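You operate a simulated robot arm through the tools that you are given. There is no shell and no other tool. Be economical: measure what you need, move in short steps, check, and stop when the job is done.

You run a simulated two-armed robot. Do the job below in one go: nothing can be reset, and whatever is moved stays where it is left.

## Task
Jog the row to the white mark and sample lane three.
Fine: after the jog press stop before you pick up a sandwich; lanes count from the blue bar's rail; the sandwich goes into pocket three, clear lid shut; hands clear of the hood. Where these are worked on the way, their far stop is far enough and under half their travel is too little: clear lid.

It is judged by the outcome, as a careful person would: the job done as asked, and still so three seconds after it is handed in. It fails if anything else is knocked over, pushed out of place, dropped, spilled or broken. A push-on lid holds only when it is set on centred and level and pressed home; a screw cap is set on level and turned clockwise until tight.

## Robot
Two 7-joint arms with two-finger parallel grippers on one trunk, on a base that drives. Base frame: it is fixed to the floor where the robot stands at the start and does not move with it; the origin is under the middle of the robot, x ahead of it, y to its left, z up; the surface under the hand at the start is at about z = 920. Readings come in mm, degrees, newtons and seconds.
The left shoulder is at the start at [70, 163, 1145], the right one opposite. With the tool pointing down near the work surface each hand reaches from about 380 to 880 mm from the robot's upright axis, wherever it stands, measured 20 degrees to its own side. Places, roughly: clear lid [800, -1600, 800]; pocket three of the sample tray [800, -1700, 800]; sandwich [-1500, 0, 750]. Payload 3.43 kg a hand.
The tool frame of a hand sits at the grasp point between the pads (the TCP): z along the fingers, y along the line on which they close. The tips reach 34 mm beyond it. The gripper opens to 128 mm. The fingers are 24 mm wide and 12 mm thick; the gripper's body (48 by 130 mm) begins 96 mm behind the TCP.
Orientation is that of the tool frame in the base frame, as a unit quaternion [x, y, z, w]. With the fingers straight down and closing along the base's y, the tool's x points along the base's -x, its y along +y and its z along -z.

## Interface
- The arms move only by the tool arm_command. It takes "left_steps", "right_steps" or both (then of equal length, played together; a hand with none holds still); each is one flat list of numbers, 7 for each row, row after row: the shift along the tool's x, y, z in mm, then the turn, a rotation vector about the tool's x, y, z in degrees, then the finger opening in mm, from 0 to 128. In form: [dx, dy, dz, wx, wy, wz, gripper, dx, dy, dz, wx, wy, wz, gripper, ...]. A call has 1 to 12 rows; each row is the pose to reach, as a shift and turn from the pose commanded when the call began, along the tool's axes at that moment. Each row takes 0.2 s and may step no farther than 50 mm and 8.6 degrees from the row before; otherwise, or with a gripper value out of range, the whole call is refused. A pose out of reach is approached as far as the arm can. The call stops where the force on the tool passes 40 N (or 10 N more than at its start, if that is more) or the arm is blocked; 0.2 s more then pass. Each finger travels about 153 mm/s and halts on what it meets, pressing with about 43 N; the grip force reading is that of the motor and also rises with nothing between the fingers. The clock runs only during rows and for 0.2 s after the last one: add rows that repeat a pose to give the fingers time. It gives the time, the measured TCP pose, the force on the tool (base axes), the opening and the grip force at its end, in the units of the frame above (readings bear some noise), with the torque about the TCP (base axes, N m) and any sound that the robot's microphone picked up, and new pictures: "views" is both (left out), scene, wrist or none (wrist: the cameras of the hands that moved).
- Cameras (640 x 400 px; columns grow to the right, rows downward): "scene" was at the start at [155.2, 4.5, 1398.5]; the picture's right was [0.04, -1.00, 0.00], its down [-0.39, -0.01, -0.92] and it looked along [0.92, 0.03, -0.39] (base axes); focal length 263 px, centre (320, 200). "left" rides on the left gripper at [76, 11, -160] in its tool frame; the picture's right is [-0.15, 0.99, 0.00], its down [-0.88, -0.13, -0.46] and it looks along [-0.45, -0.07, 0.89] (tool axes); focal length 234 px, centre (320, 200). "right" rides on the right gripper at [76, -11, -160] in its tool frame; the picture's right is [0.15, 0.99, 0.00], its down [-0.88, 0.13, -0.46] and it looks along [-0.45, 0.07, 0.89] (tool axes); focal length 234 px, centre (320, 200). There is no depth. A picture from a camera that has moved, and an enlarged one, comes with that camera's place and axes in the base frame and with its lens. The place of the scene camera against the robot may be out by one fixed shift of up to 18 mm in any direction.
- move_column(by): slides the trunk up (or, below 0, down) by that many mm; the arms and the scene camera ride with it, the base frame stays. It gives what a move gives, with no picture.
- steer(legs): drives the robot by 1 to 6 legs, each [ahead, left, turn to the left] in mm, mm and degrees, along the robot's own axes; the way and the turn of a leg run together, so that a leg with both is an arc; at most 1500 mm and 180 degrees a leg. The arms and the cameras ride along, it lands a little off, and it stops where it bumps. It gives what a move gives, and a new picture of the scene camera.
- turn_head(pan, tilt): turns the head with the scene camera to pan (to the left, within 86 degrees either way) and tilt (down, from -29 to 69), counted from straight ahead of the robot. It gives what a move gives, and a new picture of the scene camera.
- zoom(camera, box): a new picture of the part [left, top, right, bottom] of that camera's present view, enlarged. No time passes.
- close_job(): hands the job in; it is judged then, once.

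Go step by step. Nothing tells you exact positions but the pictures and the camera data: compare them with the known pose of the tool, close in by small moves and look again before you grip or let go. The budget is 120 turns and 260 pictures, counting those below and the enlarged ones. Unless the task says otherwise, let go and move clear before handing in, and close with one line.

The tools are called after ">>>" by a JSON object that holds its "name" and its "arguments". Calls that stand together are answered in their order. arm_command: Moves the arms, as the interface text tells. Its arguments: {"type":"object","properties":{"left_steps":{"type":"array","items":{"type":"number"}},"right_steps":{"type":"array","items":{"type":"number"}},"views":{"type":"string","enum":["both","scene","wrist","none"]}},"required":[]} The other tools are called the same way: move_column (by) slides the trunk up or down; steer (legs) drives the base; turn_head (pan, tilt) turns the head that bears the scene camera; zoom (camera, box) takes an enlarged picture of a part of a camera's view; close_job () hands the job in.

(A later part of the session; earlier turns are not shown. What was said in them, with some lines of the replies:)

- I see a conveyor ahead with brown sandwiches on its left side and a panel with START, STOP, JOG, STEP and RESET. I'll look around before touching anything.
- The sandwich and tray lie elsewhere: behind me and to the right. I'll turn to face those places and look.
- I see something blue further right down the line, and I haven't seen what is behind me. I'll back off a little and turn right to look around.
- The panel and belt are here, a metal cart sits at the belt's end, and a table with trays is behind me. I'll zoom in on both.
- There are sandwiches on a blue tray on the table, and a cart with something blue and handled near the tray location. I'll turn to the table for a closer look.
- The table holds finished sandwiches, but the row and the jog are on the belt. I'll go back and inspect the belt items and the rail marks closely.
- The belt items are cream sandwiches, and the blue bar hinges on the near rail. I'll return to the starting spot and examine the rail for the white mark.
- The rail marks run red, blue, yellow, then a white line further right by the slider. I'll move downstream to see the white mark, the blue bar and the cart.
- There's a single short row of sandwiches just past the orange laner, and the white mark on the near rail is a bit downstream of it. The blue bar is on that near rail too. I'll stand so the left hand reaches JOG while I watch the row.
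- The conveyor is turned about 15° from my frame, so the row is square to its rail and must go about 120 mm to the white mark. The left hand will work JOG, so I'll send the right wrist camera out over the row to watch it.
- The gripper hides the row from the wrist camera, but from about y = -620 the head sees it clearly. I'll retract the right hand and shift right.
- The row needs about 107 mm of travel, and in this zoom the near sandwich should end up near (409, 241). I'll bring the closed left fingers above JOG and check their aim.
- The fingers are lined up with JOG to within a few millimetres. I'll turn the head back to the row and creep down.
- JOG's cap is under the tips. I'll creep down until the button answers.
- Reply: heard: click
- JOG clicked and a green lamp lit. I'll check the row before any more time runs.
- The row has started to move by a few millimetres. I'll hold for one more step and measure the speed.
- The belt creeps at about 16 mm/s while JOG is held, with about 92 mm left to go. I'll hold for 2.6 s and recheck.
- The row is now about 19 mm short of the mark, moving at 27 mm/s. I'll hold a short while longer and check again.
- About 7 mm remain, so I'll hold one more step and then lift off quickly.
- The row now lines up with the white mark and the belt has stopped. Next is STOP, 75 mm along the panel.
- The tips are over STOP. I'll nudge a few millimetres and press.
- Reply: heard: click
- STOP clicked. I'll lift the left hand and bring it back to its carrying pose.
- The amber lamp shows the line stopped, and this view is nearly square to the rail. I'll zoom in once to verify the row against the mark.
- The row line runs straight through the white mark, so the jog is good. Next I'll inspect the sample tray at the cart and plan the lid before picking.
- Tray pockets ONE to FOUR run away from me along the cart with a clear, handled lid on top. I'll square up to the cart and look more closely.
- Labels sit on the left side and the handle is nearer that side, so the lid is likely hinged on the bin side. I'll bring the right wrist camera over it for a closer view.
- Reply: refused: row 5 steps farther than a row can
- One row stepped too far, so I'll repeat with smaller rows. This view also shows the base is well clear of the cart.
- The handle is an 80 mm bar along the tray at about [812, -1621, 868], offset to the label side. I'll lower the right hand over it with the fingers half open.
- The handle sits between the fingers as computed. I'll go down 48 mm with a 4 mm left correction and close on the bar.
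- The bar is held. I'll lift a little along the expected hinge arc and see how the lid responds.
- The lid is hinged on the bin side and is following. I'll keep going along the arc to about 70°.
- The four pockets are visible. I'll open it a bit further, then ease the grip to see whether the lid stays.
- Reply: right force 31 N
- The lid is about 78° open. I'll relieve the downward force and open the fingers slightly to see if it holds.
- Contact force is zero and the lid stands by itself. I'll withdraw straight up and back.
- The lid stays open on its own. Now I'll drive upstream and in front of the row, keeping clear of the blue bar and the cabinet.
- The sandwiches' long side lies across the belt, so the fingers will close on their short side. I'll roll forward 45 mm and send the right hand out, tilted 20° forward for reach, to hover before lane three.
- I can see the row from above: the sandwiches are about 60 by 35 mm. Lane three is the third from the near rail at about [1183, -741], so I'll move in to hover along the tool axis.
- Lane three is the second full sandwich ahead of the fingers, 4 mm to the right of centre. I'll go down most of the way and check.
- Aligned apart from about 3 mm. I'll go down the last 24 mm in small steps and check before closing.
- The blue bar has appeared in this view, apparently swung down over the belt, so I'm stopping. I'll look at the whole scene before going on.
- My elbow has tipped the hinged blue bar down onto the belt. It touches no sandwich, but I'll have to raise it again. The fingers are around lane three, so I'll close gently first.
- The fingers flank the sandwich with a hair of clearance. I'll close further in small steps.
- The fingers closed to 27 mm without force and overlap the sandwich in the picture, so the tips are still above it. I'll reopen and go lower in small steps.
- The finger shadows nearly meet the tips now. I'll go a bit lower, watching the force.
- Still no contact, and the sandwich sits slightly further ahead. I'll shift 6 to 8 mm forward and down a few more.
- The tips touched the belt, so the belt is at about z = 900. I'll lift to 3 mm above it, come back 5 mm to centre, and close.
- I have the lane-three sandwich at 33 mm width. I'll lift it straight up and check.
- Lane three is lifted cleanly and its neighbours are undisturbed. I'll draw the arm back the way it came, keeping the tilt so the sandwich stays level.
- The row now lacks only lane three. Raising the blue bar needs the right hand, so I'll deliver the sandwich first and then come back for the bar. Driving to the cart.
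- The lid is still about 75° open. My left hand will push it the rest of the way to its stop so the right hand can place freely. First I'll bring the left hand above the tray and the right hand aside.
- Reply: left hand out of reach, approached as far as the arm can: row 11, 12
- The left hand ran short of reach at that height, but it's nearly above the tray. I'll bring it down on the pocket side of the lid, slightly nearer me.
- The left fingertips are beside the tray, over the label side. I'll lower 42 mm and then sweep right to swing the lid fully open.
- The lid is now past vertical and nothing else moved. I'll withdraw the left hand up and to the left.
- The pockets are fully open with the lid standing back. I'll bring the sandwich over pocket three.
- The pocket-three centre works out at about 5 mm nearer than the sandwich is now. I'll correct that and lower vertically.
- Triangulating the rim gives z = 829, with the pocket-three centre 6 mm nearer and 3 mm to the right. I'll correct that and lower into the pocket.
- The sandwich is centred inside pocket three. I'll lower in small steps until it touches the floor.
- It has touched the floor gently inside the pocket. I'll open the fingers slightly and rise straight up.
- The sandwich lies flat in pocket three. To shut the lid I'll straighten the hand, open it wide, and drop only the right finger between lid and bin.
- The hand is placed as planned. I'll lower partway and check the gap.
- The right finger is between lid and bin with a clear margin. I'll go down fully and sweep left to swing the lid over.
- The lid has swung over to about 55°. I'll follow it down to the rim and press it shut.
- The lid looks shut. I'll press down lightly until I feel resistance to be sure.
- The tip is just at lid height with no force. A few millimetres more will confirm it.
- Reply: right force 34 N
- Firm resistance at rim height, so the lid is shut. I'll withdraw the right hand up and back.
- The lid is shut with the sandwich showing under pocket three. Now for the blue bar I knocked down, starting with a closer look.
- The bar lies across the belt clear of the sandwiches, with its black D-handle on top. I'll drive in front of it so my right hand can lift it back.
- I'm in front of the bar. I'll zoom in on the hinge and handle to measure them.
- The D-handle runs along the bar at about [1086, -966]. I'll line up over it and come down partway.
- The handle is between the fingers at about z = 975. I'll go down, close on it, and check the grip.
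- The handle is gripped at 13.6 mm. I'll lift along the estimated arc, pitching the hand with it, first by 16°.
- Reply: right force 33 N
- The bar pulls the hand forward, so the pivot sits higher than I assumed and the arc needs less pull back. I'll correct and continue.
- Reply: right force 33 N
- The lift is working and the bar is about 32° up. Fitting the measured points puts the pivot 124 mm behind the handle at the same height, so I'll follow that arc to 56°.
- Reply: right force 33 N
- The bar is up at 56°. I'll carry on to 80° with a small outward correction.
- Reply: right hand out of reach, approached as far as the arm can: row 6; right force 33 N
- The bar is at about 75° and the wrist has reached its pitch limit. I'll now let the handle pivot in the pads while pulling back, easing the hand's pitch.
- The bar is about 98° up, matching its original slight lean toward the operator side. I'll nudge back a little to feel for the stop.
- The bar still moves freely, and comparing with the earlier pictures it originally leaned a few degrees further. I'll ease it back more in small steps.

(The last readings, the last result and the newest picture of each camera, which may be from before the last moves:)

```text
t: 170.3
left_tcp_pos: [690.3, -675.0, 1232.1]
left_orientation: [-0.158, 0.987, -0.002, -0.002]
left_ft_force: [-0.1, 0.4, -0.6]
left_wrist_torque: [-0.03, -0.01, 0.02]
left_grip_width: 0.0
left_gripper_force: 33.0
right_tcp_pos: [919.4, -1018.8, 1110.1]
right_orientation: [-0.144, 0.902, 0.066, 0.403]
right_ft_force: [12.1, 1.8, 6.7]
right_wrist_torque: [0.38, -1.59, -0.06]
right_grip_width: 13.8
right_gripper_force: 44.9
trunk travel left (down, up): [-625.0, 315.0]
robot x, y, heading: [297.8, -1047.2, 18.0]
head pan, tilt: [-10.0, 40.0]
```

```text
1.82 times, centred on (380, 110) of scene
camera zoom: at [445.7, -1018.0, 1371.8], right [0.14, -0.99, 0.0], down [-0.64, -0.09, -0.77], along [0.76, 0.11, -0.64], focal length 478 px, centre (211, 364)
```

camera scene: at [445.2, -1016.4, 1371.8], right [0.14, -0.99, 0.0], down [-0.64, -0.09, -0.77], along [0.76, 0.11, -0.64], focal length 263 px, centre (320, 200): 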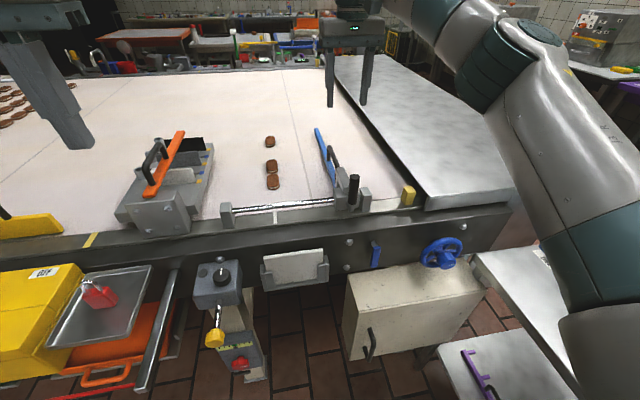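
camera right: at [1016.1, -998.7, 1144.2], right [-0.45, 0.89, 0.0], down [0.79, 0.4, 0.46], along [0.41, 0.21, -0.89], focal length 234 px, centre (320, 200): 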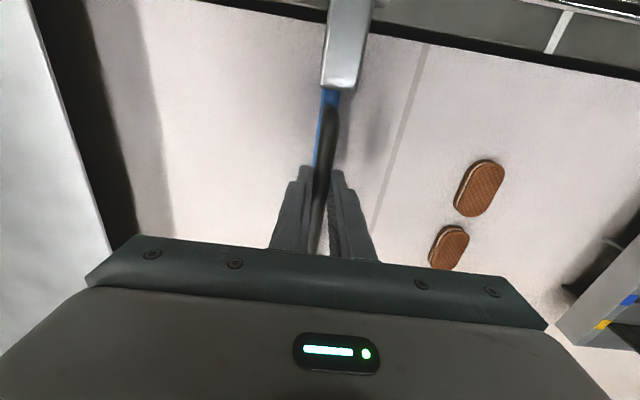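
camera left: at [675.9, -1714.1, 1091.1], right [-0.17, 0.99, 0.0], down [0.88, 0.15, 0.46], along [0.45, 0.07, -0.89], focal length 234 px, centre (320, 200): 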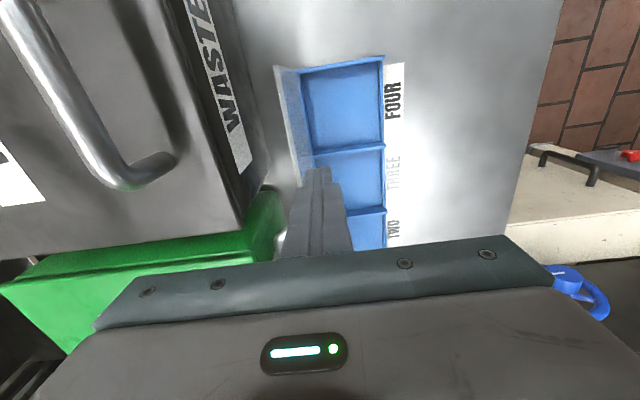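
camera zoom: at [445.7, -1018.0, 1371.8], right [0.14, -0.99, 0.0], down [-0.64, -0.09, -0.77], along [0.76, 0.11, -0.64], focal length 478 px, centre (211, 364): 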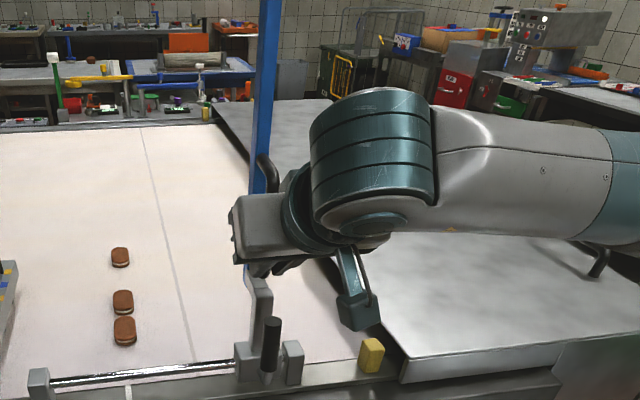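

That matches my estimate of the original angle. I'll open the fingers and watch whether the bar stays.

>>> {"name": "arm_command", "arguments": {"right_steps": [0, 0, 0, 0, 0, 0, 16, 0, 0, 0, 0, 0, 0, 22, 0, 0, 0, 0, 0, 0, 30, 0, 0, 0, 0, 0, 0, 30], "views": "none"}}

>>> {"name": "zoom", "arguments": {"camera": "scene", "box": [240, 0, 520, 220]}}

>>> {"name": "zoom", "arguments": {"camera": "right", "box": [120, 0, 520, 260]}}

```text
t: 171.3
left_tcp_pos: [688.5, -674.7, 1233.4]
left_orientation: [-0.158, 0.987, -0.001, 0.0]
left_ft_force: [1.1, -0.6, -0.2]
left_wrist_torque: [0.0, -0.01, 0.0]
left_grip_width: 0.0
left_gripper_force: 33.0
right_tcp_pos: [917.7, -1018.0, 1109.2]
right_orientation: [-0.145, 0.901, 0.065, 0.403]
right_ft_force: [-0.4, 0.3, -0.1]
right_wrist_torque: [0.02, -0.01, -0.02]
right_grip_width: 30.1
right_gripper_force: 0.2
trunk travel left (down, up): [-625.0, 315.0]
robot x, y, heading: [301.4, -1044.8, 18.1]
head pan, tilt: [-10.0, 40.0]
```

```text
1.82 times, centred on (380, 110) of scene
camera zoom: at [444.5, -1018.2, 1371.9], right [0.14, -0.99, 0.0], down [-0.64, -0.09, -0.77], along [0.76, 0.11, -0.64], focal length 478 px, centre (211, 364)
```

zoom: 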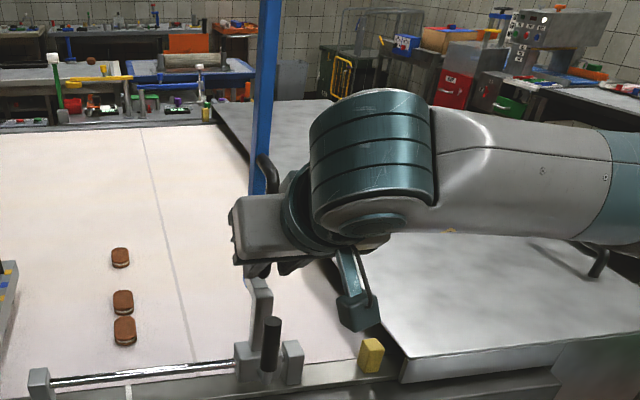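

```text
1.54 times, centred on (320, 130) of right
camera zoom: at [761.2, -1082.1, 1159.4], right [-0.4, 0.91, -0.11], down [0.2, 0.2, 0.96], along [0.89, 0.37, -0.26], focal length 360 px, centre (320, 308)
```

zoom: 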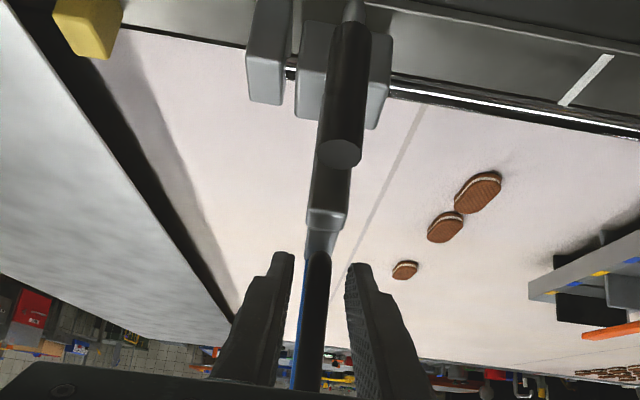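

The bar stands by itself with no load on the hand. I'll withdraw back and up along the fingers.

>>> {"name": "arm_command", "arguments": {"right_steps": [0, 0, -25, 0, 0, 0, 36, 0, 0, -65, 0, 0, 0, 40, 0, 0, -105, 0, 0, 0, 50, 0, 0, -145, 0, 0, 0, 60, 0, 0, -160, 0, 8, 0, 60, 0, 0, -170, 0, 16, 0, 60, 0, 0, -180, 0, 24, 0, 60, 0, 0, -190, 0, 32, 0, 60, 0, 0, -195, 0, 40, 0, 60, 0, 0, -200, 0, 47, 0, 60], "views": "scene"}}

>>> {"name": "zoom", "arguments": {"camera": "scene", "box": [240, 0, 520, 220]}}

```text
t: 173.5
left_tcp_pos: [690.4, -675.3, 1232.3]
left_orientation: [-0.158, 0.987, -0.001, 0.0]
left_ft_force: [-0.5, -0.2, 0.0]
left_wrist_torque: [-0.01, 0.03, -0.01]
left_grip_width: 0.0
left_gripper_force: 32.8
right_tcp_pos: [778.1, -1064.4, 1243.5]
right_orientation: [-0.158, 0.987, 0.002, 0.01]
right_ft_force: [1.2, 0.7, 0.1]
right_wrist_torque: [0.04, -0.02, -0.01]
right_grip_width: 59.9
right_gripper_force: 0.1
trunk travel left (down, up): [-625.0, 315.0]
robot x, y, heading: [299.4, -1046.1, 18.3]
head pan, tilt: [-10.0, 40.0]
camera scene: at [444.5, -1018.0, 1371.9], right [0.14, -0.99, 0.0], down [-0.64, -0.09, -0.77], along [0.76, 0.11, -0.64], focal length 263 px, centre (320, 200)
```

scene: 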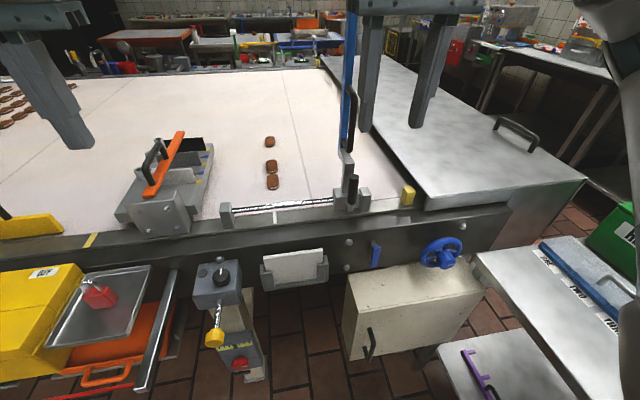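

```text
1.82 times, centred on (380, 110) of scene
camera zoom: at [444.5, -1018.0, 1371.9], right [0.14, -0.99, 0.0], down [-0.64, -0.09, -0.77], along [0.76, 0.11, -0.64], focal length 478 px, centre (211, 364)
```

zoom: 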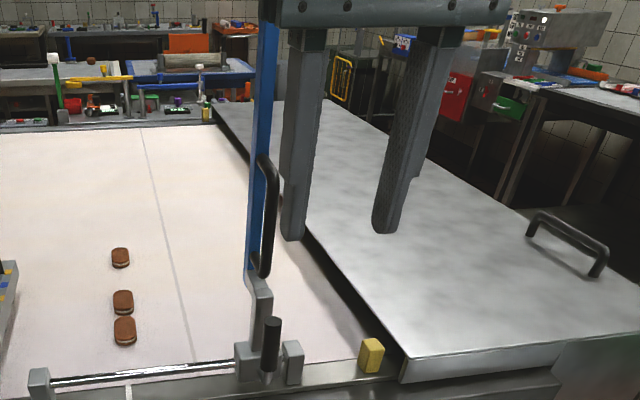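

The bar is upright again. I'll back off and take the same view as before it was knocked, to compare its angle.

>>> {"name": "steer", "arguments": {"legs": [[-100, 0, 0], [0, 218, -0.3], [109, 0, 0]]}}

>>> {"name": "turn_head", "arguments": {"pan": -10, "tilt": 45}}

```text
t: 176.8
left_tcp_pos: [630.7, -472.0, 1233.2]
left_orientation: [-0.154, 0.988, -0.002, 0.0]
left_ft_force: [0.7, 0.0, 0.2]
left_wrist_torque: [-0.02, -0.01, -0.01]
left_grip_width: 0.1
left_gripper_force: 33.0
right_tcp_pos: [716.0, -861.3, 1242.1]
right_orientation: [-0.155, 0.988, 0.002, 0.01]
right_ft_force: [0.2, 0.2, -0.6]
right_wrist_torque: [-0.04, 0.0, 0.01]
right_grip_width: 60.0
right_gripper_force: 0.0
trunk travel left (down, up): [-625.0, 315.0]
robot x, y, heading: [238.5, -845.2, 17.6]
head pan, tilt: [-10.0, 40.0]
camera scene: at [383.7, -812.4, 1372.0], right [0.14, -0.99, 0.0], down [-0.64, -0.09, -0.77], along [0.76, 0.1, -0.64], focal length 263 px, centre (320, 200)
```

scene: 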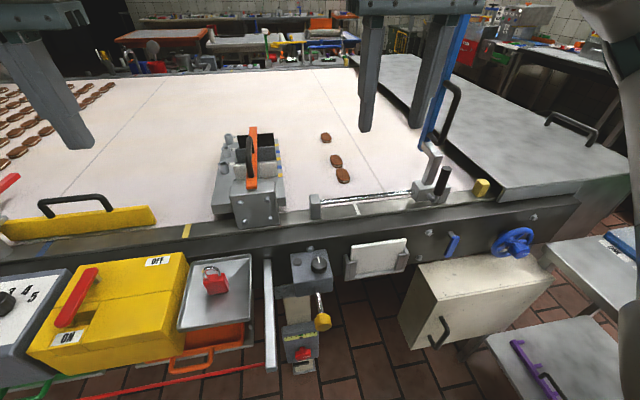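

```text
t: 177.4
left_tcp_pos: [632.6, -471.9, 1232.6]
left_orientation: [-0.155, 0.988, -0.001, 0.0]
left_ft_force: [-0.1, 0.1, 0.0]
left_wrist_torque: [-0.01, 0.02, -0.01]
left_grip_width: 0.2
left_gripper_force: 32.8
right_tcp_pos: [718.7, -862.3, 1242.5]
right_orientation: [-0.156, 0.988, 0.003, 0.011]
right_ft_force: [-0.1, -0.2, -0.4]
right_wrist_torque: [0.0, 0.02, 0.01]
right_grip_width: 60.2
right_gripper_force: 0.0
trunk travel left (down, up): [-625.0, 315.0]
robot x, y, heading: [238.8, -841.0, 17.8]
head pan, tilt: [-10.0, 45.0]
camera scene: at [381.2, -813.0, 1364.6], right [0.14, -0.99, 0.0], down [-0.7, -0.1, -0.71], along [0.7, 0.1, -0.71], focal length 263 px, centre (320, 200)
```

scene: 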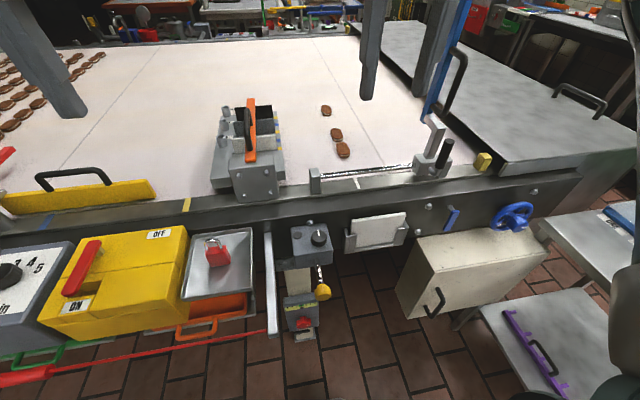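

Compared with the earlier view, the bar now stands near vertical while it originally leaned roughly 20° further toward me. I'll go back and draw it over to that rest position.

>>> {"name": "steer", "arguments": {"legs": [[-109, 0, 0], [0, -212, 0.4], [100, 0, 0]]}}

>>> {"name": "arm_command", "arguments": {"right_steps": [-4, 0, -4, 0, -8, 0, 60, -11, 0, -6, 0, -16, 0, 60, -19, 0, -5, 0, -24, 0, 60, -27, 0, -2, 0, -32, 0, 60, -35, 0, 2, 0, -40, 0, 60, -42, 0, 8, 0, -47, 0, 60], "views": "both"}}

>>> {"name": "zoom", "arguments": {"camera": "right", "box": [200, 80, 440, 280]}}

```text
t: 180.6
left_tcp_pos: [686.7, -674.3, 1233.2]
left_orientation: [-0.158, 0.987, -0.001, -0.001]
left_ft_force: [0.7, -0.4, 0.5]
left_wrist_torque: [-0.01, 0.03, 0.02]
left_grip_width: 0.0
left_gripper_force: 33.3
right_tcp_pos: [774.7, -1065.1, 1243.2]
right_orientation: [-0.158, 0.987, 0.003, 0.01]
right_ft_force: [-0.3, -0.1, -1.1]
right_wrist_torque: [0.01, 0.01, 0.02]
right_grip_width: 60.3
right_gripper_force: 0.0
trunk travel left (down, up): [-625.0, 315.0]
robot x, y, heading: [299.7, -1045.2, 18.2]
head pan, tilt: [-10.0, 45.0]
camera scene: at [437.4, -1017.5, 1364.7], right [0.14, -0.99, 0.0], down [-0.7, -0.1, -0.71], along [0.7, 0.1, -0.71], focal length 263 px, centre (320, 200)
```

scene: 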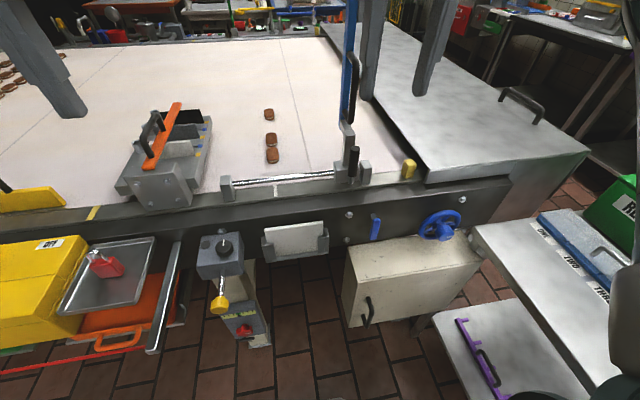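

```text
t: 182.0
left_tcp_pos: [686.2, -673.9, 1233.3]
left_orientation: [-0.157, 0.988, -0.001, 0.0]
left_ft_force: [0.0, 1.3, 0.6]
left_wrist_torque: [0.03, 0.03, -0.01]
left_grip_width: 0.0
left_gripper_force: 33.0
right_tcp_pos: [813.8, -1050.3, 1237.1]
right_orientation: [-0.145, 0.901, 0.067, 0.404]
right_ft_force: [-0.3, -0.5, 0.1]
right_wrist_torque: [0.02, -0.01, 0.04]
right_grip_width: 59.8
right_gripper_force: 0.0
trunk travel left (down, up): [-625.0, 315.0]
robot x, y, heading: [295.6, -1043.1, 18.0]
head pan, tilt: [-10.0, 45.0]
camera scene: at [437.2, -1017.3, 1364.7], right [0.14, -0.99, 0.0], down [-0.7, -0.1, -0.71], along [0.7, 0.1, -0.71], focal length 263 px, centre (320, 200)
camera right: at [656.3, -1114.1, 1286.1], right [-0.4, 0.91, -0.11], down [0.19, 0.2, 0.96], along [0.9, 0.36, -0.25], focal length 234 px, centre (320, 200)
```

scene: 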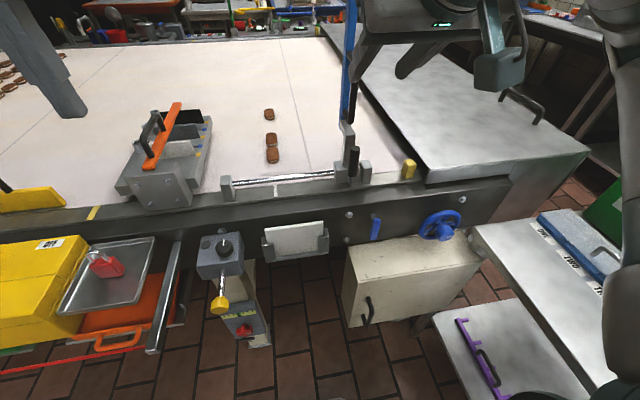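
right: 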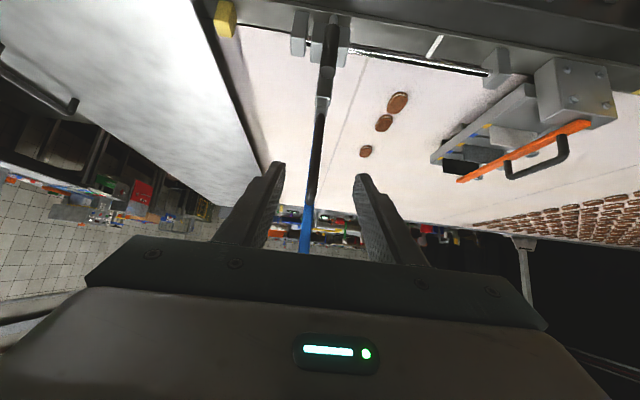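

```text
2.00 times, centred on (320, 180) of right
camera zoom: at [656.3, -1114.1, 1286.1], right [-0.4, 0.91, -0.11], down [0.19, 0.2, 0.96], along [0.9, 0.36, -0.25], focal length 468 px, centre (320, 240)
```

zoom: 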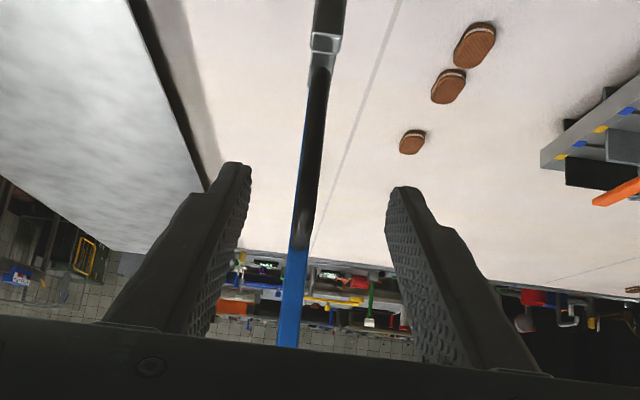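

The handle lies between the fingers again. I'll move in along the same line and grip it.

>>> {"name": "arm_command", "arguments": {"right_steps": [6, 0, 45, 0, 0, 0, 50, 12, -1, 90, 0, 0, 0, 40, 18, -1, 132, 0, 0, 0, 34, 22, -1, 166, 0, 0, 0, 34, 22, -1, 166, 0, 0, 0, 10, 22, -1, 166, 0, 0, 0, 8], "views": "none"}}

>>> {"name": "zoom", "arguments": {"camera": "right", "box": [200, 80, 440, 280]}}

```text
t: 183.4
left_tcp_pos: [687.0, -674.3, 1232.8]
left_orientation: [-0.157, 0.988, 0.0, 0.0]
left_ft_force: [0.1, -0.3, -0.3]
left_wrist_torque: [0.01, 0.03, 0.02]
left_grip_width: 0.0
left_gripper_force: 33.4
right_tcp_pos: [918.9, -1018.2, 1106.8]
right_orientation: [-0.144, 0.902, 0.065, 0.403]
right_ft_force: [4.4, -3.3, -4.9]
right_wrist_torque: [-0.08, -0.35, -0.19]
right_grip_width: 13.5
right_gripper_force: 45.2
trunk travel left (down, up): [-625.0, 315.0]
robot x, y, heading: [296.8, -1046.0, 17.9]
head pan, tilt: [-10.0, 45.0]
```

```text
2.00 times, centred on (320, 180) of right
camera zoom: at [761.1, -1081.7, 1156.1], right [-0.4, 0.91, -0.11], down [0.2, 0.2, 0.96], along [0.9, 0.36, -0.26], focal length 468 px, centre (320, 240)
```

zoom: 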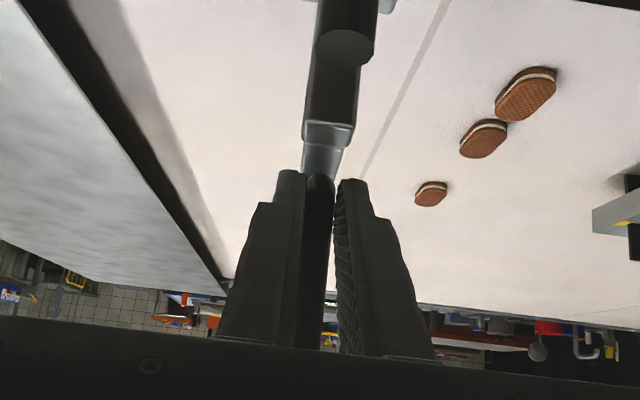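

Gripped. I'll draw the handle back and slightly down along the arc toward its original lean.

>>> {"name": "arm_command", "arguments": {"right_steps": [5, 0, -4, 0, 0, 0, 8, 10, 0, -7, 0, 0, 0, 8, 16, 0, -11, 0, 0, 0, 8, 21, 0, -14, 0, 0, 0, 8, 27, 0, -17, 0, 0, 0, 8, 32, 0, -20, 0, 0, 0, 8], "views": "none"}}

>>> {"name": "zoom", "arguments": {"camera": "scene", "box": [240, 0, 520, 220]}}

```text
t: 184.8
left_tcp_pos: [687.1, -674.2, 1233.5]
left_orientation: [-0.157, 0.988, -0.001, 0.0]
left_ft_force: [-0.2, 0.3, 1.2]
left_wrist_torque: [0.02, -0.01, 0.0]
left_grip_width: 0.0
left_gripper_force: 33.0
right_tcp_pos: [882.9, -1029.4, 1098.1]
right_orientation: [-0.143, 0.902, 0.065, 0.403]
right_ft_force: [10.3, -3.1, 9.7]
right_wrist_torque: [0.4, -1.58, -0.22]
right_grip_width: 13.5
right_gripper_force: 45.0
trunk travel left (down, up): [-625.0, 315.0]
robot x, y, heading: [295.4, -1046.3, 18.2]
head pan, tilt: [-10.0, 45.0]
```

```text
1.82 times, centred on (380, 110) of scene
camera zoom: at [437.7, -1017.9, 1364.7], right [0.14, -0.99, 0.0], down [-0.7, -0.1, -0.71], along [0.7, 0.1, -0.71], focal length 478 px, centre (211, 364)
```

zoom: 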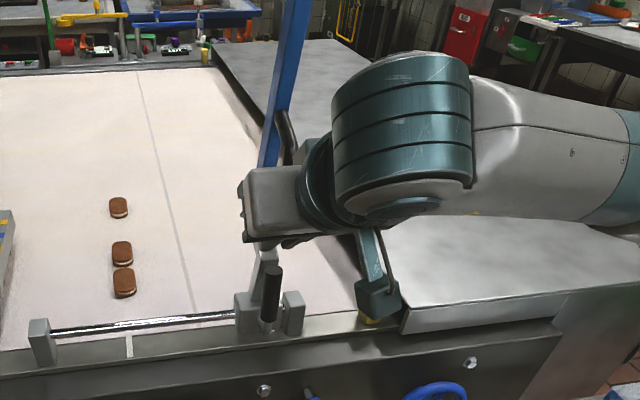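

The bar now leans about 20°, against about 22° originally. One more small pull, then I'll release.

>>> {"name": "arm_command", "arguments": {"right_steps": [4, 0, -2, 0, 0, 0, 8, 8, 0, -3, 0, 0, 0, 8, 8, 0, -3, 0, 0, 0, 16, 8, 0, -3, 0, 0, 0, 28, 8, 0, -3, 0, 0, 0, 32, 8, 0, -3, 0, 0, 0, 32], "views": "none"}}

>>> {"name": "zoom", "arguments": {"camera": "scene", "box": [240, 0, 520, 220]}}

>>> {"name": "zoom", "arguments": {"camera": "right", "box": [200, 80, 440, 280]}}

```text
t: 186.2
left_tcp_pos: [686.0, -673.2, 1233.2]
left_orientation: [-0.157, 0.988, 0.0, 0.0]
left_ft_force: [0.0, -0.3, -0.2]
left_wrist_torque: [-0.02, -0.03, 0.01]
left_grip_width: 0.0
left_gripper_force: 33.3
right_tcp_pos: [875.6, -1031.6, 1094.6]
right_orientation: [-0.144, 0.901, 0.065, 0.403]
right_ft_force: [0.4, -0.4, -0.3]
right_wrist_torque: [-0.01, 0.02, 0.01]
right_grip_width: 32.0
right_gripper_force: 0.1
trunk travel left (down, up): [-625.0, 315.0]
robot x, y, heading: [299.3, -1045.8, 18.1]
head pan, tilt: [-10.0, 45.0]
```

```text
1.82 times, centred on (380, 110) of scene
camera zoom: at [437.2, -1017.0, 1364.7], right [0.14, -0.99, 0.0], down [-0.7, -0.1, -0.71], along [0.7, 0.1, -0.71], focal length 478 px, centre (211, 364)
```

zoom: 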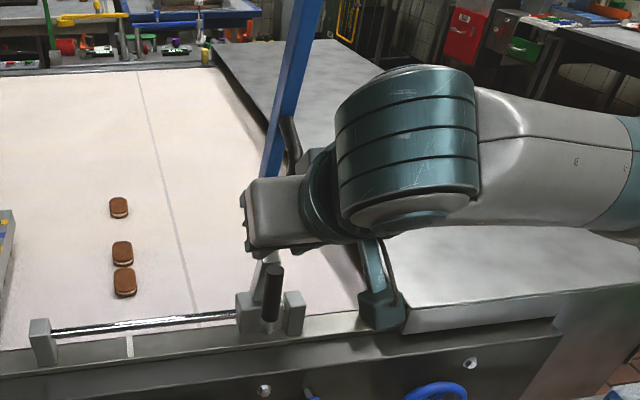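

```text
2.00 times, centred on (320, 180) of right
camera zoom: at [718.0, -1095.0, 1144.3], right [-0.4, 0.91, -0.11], down [0.19, 0.2, 0.96], along [0.9, 0.36, -0.26], focal length 468 px, centre (320, 240)
```

zoom: 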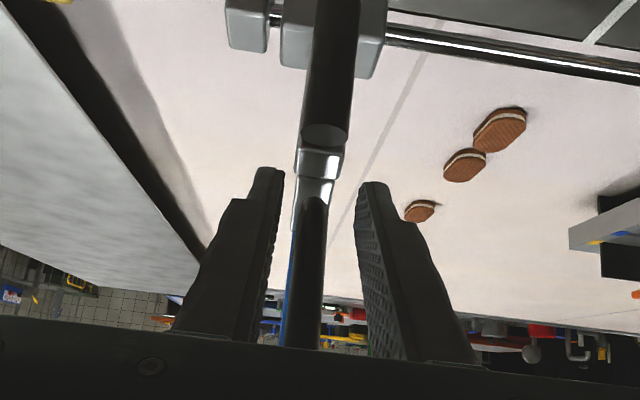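

The bar has settled at its rest lean with no load on my hand. I'll withdraw backwards and level the hand.

>>> {"name": "arm_command", "arguments": {"right_steps": [10, 0, -25, 0, 0, 0, 40, 26, 0, -61, 0, 0, 0, 50, 42, 0, -97, 0, 0, 0, 60, 55, 0, -125, 0, 8, 0, 60, 60, 0, -145, 0, 16, 0, 60, 60, 0, -165, 0, 24, 0, 60, 60, 0, -180, 0, 32, 0, 60, 58, 0, -195, 0, 40, 0, 60, 55, 0, -210, 0, 47, 0, 60], "views": "scene"}}

```text
t: 188.2
left_tcp_pos: [686.5, -672.2, 1232.2]
left_orientation: [-0.157, 0.988, -0.002, 0.001]
left_ft_force: [-0.2, 0.2, -0.6]
left_wrist_torque: [0.0, 0.0, 0.01]
left_grip_width: 0.0
left_gripper_force: 33.0
right_tcp_pos: [691.2, -1091.5, 1195.8]
right_orientation: [-0.158, 0.987, 0.002, 0.009]
right_ft_force: [0.0, 0.0, -0.3]
right_wrist_torque: [-0.02, -0.01, 0.0]
right_grip_width: 59.6
right_gripper_force: 0.0
right hand out of reach, approached as far as the arm can: row 2, 3, 4, 5
trunk travel left (down, up): [-625.0, 315.0]
robot x, y, heading: [296.5, -1046.0, 18.2]
head pan, tilt: [-10.0, 45.0]
camera scene: at [437.3, -1016.7, 1364.6], right [0.14, -0.99, 0.0], down [-0.7, -0.1, -0.71], along [0.7, 0.1, -0.71], focal length 263 px, centre (320, 200)
```

scene: 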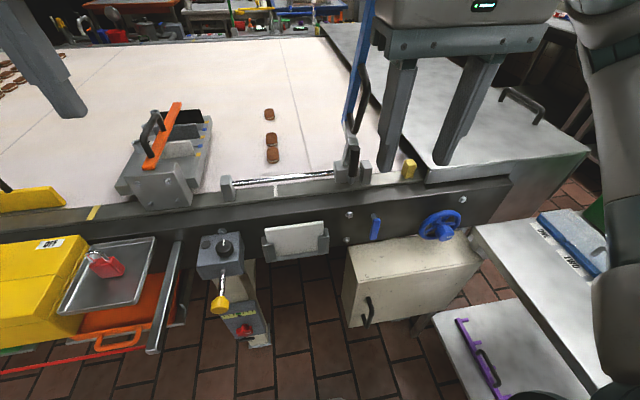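

The hand is clear. I'll move to the earlier comparison spot to verify the bar.

>>> {"name": "steer", "arguments": {"legs": [[-100, 0, 0], [0, 220, -0.3], [109, 0, 0]]}}

>>> {"name": "zoom", "arguments": {"camera": "scene", "box": [300, 0, 560, 240]}}

```text
t: 191.4
left_tcp_pos: [629.7, -466.2, 1232.4]
left_orientation: [-0.153, 0.988, -0.001, 0.001]
left_ft_force: [0.6, 0.1, -0.7]
left_wrist_torque: [-0.01, 0.02, 0.0]
left_grip_width: 0.0
left_gripper_force: 33.0
right_tcp_pos: [630.9, -884.9, 1195.9]
right_orientation: [-0.152, 0.988, 0.002, 0.01]
right_ft_force: [-0.9, -0.3, -0.5]
right_wrist_torque: [-0.05, -0.03, -0.01]
right_grip_width: 60.0
right_gripper_force: 0.1
trunk travel left (down, up): [-625.0, 315.0]
robot x, y, heading: [236.1, -835.7, 17.5]
head pan, tilt: [-10.0, 45.0]
camera scene: at [377.5, -807.1, 1364.7], right [0.13, -0.99, 0.0], down [-0.7, -0.09, -0.71], along [0.7, 0.09, -0.71], focal length 263 px, centre (320, 200)
```

scene: 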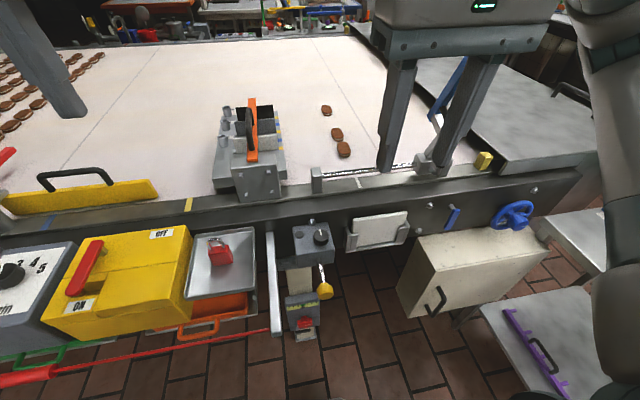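

```text
1.67 times, centred on (430, 120) of scene
camera zoom: at [377.5, -807.1, 1364.7], right [0.13, -0.99, 0.0], down [-0.7, -0.09, -0.71], along [0.7, 0.09, -0.71], focal length 438 px, centre (137, 333)
```

zoom: 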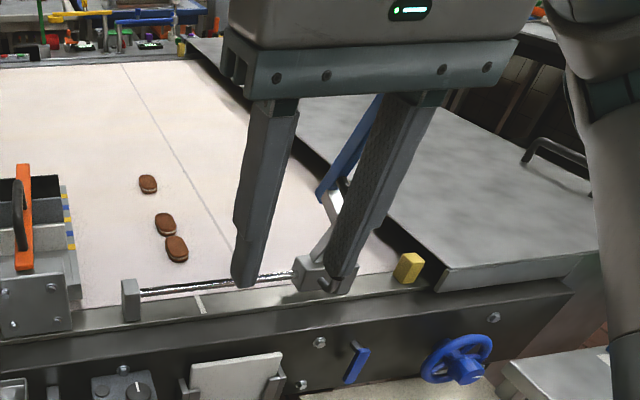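

The bar's slope now matches its original, and the remaining sandwiches still line up with the mark. I'll back well clear of the line and take a last look at the tray.

>>> {"name": "steer", "arguments": {"legs": [[-350, 0, 0]]}}

>>> {"name": "turn_head", "arguments": {"pan": -30, "tilt": 28}}

>>> {"name": "zoom", "arguments": {"camera": "scene", "box": [160, 60, 480, 260]}}

```text
t: 193.7
left_tcp_pos: [292.6, -570.3, 1231.9]
left_orientation: [-0.158, 0.987, -0.002, -0.001]
left_ft_force: [0.4, -0.3, -0.1]
left_wrist_torque: [0.03, -0.01, 0.02]
left_grip_width: 0.0
left_gripper_force: 32.4
right_tcp_pos: [298.0, -987.9, 1193.7]
right_orientation: [-0.157, 0.987, 0.003, 0.011]
right_ft_force: [-0.2, 0.3, 0.1]
right_wrist_torque: [-0.02, -0.01, -0.05]
right_grip_width: 60.3
right_gripper_force: 0.0
trunk travel left (down, up): [-625.0, 315.0]
robot x, y, heading: [-93.7, -940.4, 17.9]
head pan, tilt: [-10.0, 45.0]
camera scene: at [43.9, -912.9, 1364.6], right [0.14, -0.99, 0.0], down [-0.7, -0.1, -0.71], along [0.7, 0.1, -0.71], focal length 263 px, centre (320, 200)
```

scene: 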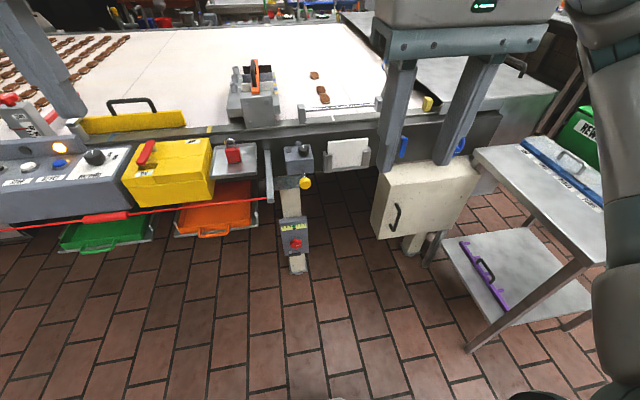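

```text
t: 194.5
left_tcp_pos: [293.8, -569.1, 1231.9]
left_orientation: [-0.157, 0.988, -0.001, 0.0]
left_ft_force: [0.1, -0.2, -0.8]
left_wrist_torque: [0.01, -0.02, -0.02]
left_grip_width: 0.0
left_gripper_force: 33.1
right_tcp_pos: [298.8, -986.9, 1193.9]
right_orientation: [-0.157, 0.988, 0.002, 0.011]
right_ft_force: [0.5, 0.8, -0.2]
right_wrist_torque: [0.0, 0.02, 0.0]
right_grip_width: 60.0
right_gripper_force: 0.0
trunk travel left (down, up): [-625.0, 315.0]
robot x, y, heading: [-96.6, -939.5, 18.0]
head pan, tilt: [-30.0, 28.0]
camera scene: at [52.7, -943.0, 1390.4], right [-0.21, -0.98, 0.0], down [-0.46, 0.1, -0.88], along [0.86, -0.18, -0.47], focal length 263 px, centre (320, 200)
```

scene: 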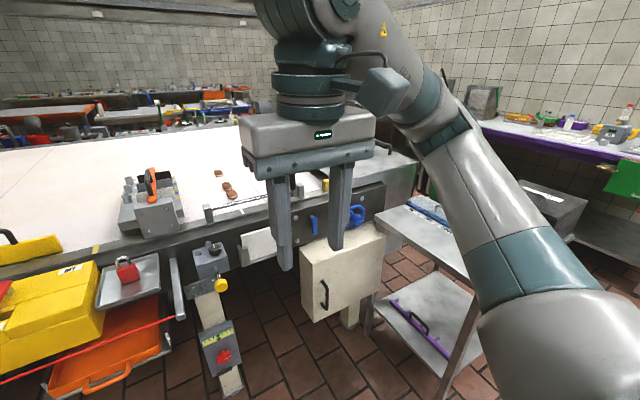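

```text
2.00 times, centred on (320, 160) of scene
camera zoom: at [52.7, -943.0, 1390.4], right [-0.21, -0.98, 0.0], down [-0.46, 0.1, -0.88], along [0.86, -0.18, -0.47], focal length 526 px, centre (320, 280)
```

zoom: 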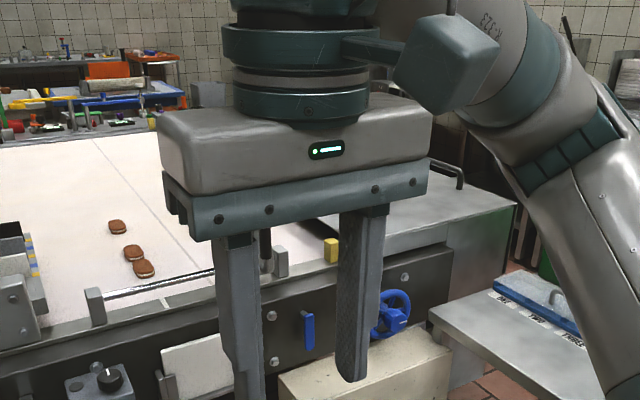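

The belt is stopped with its amber lamp lit, the row is at the white mark, the sampled sandwich is under the shut lid, and my hands are clear. I'm handing in.

>>> {"name": "close_job", "arguments": {}}

```text
The job is handed in.
```

The row is jogged to the white mark and STOP was pressed before I picked up. The lane-three sandwich is in pocket three with the clear lid shut, and both hands are clear of the hood. My elbow knocked the raised blue bar down onto the belt during the pick. It touched no sandwich, and I raised it back to about its original lean, judged by eye from the pictures.
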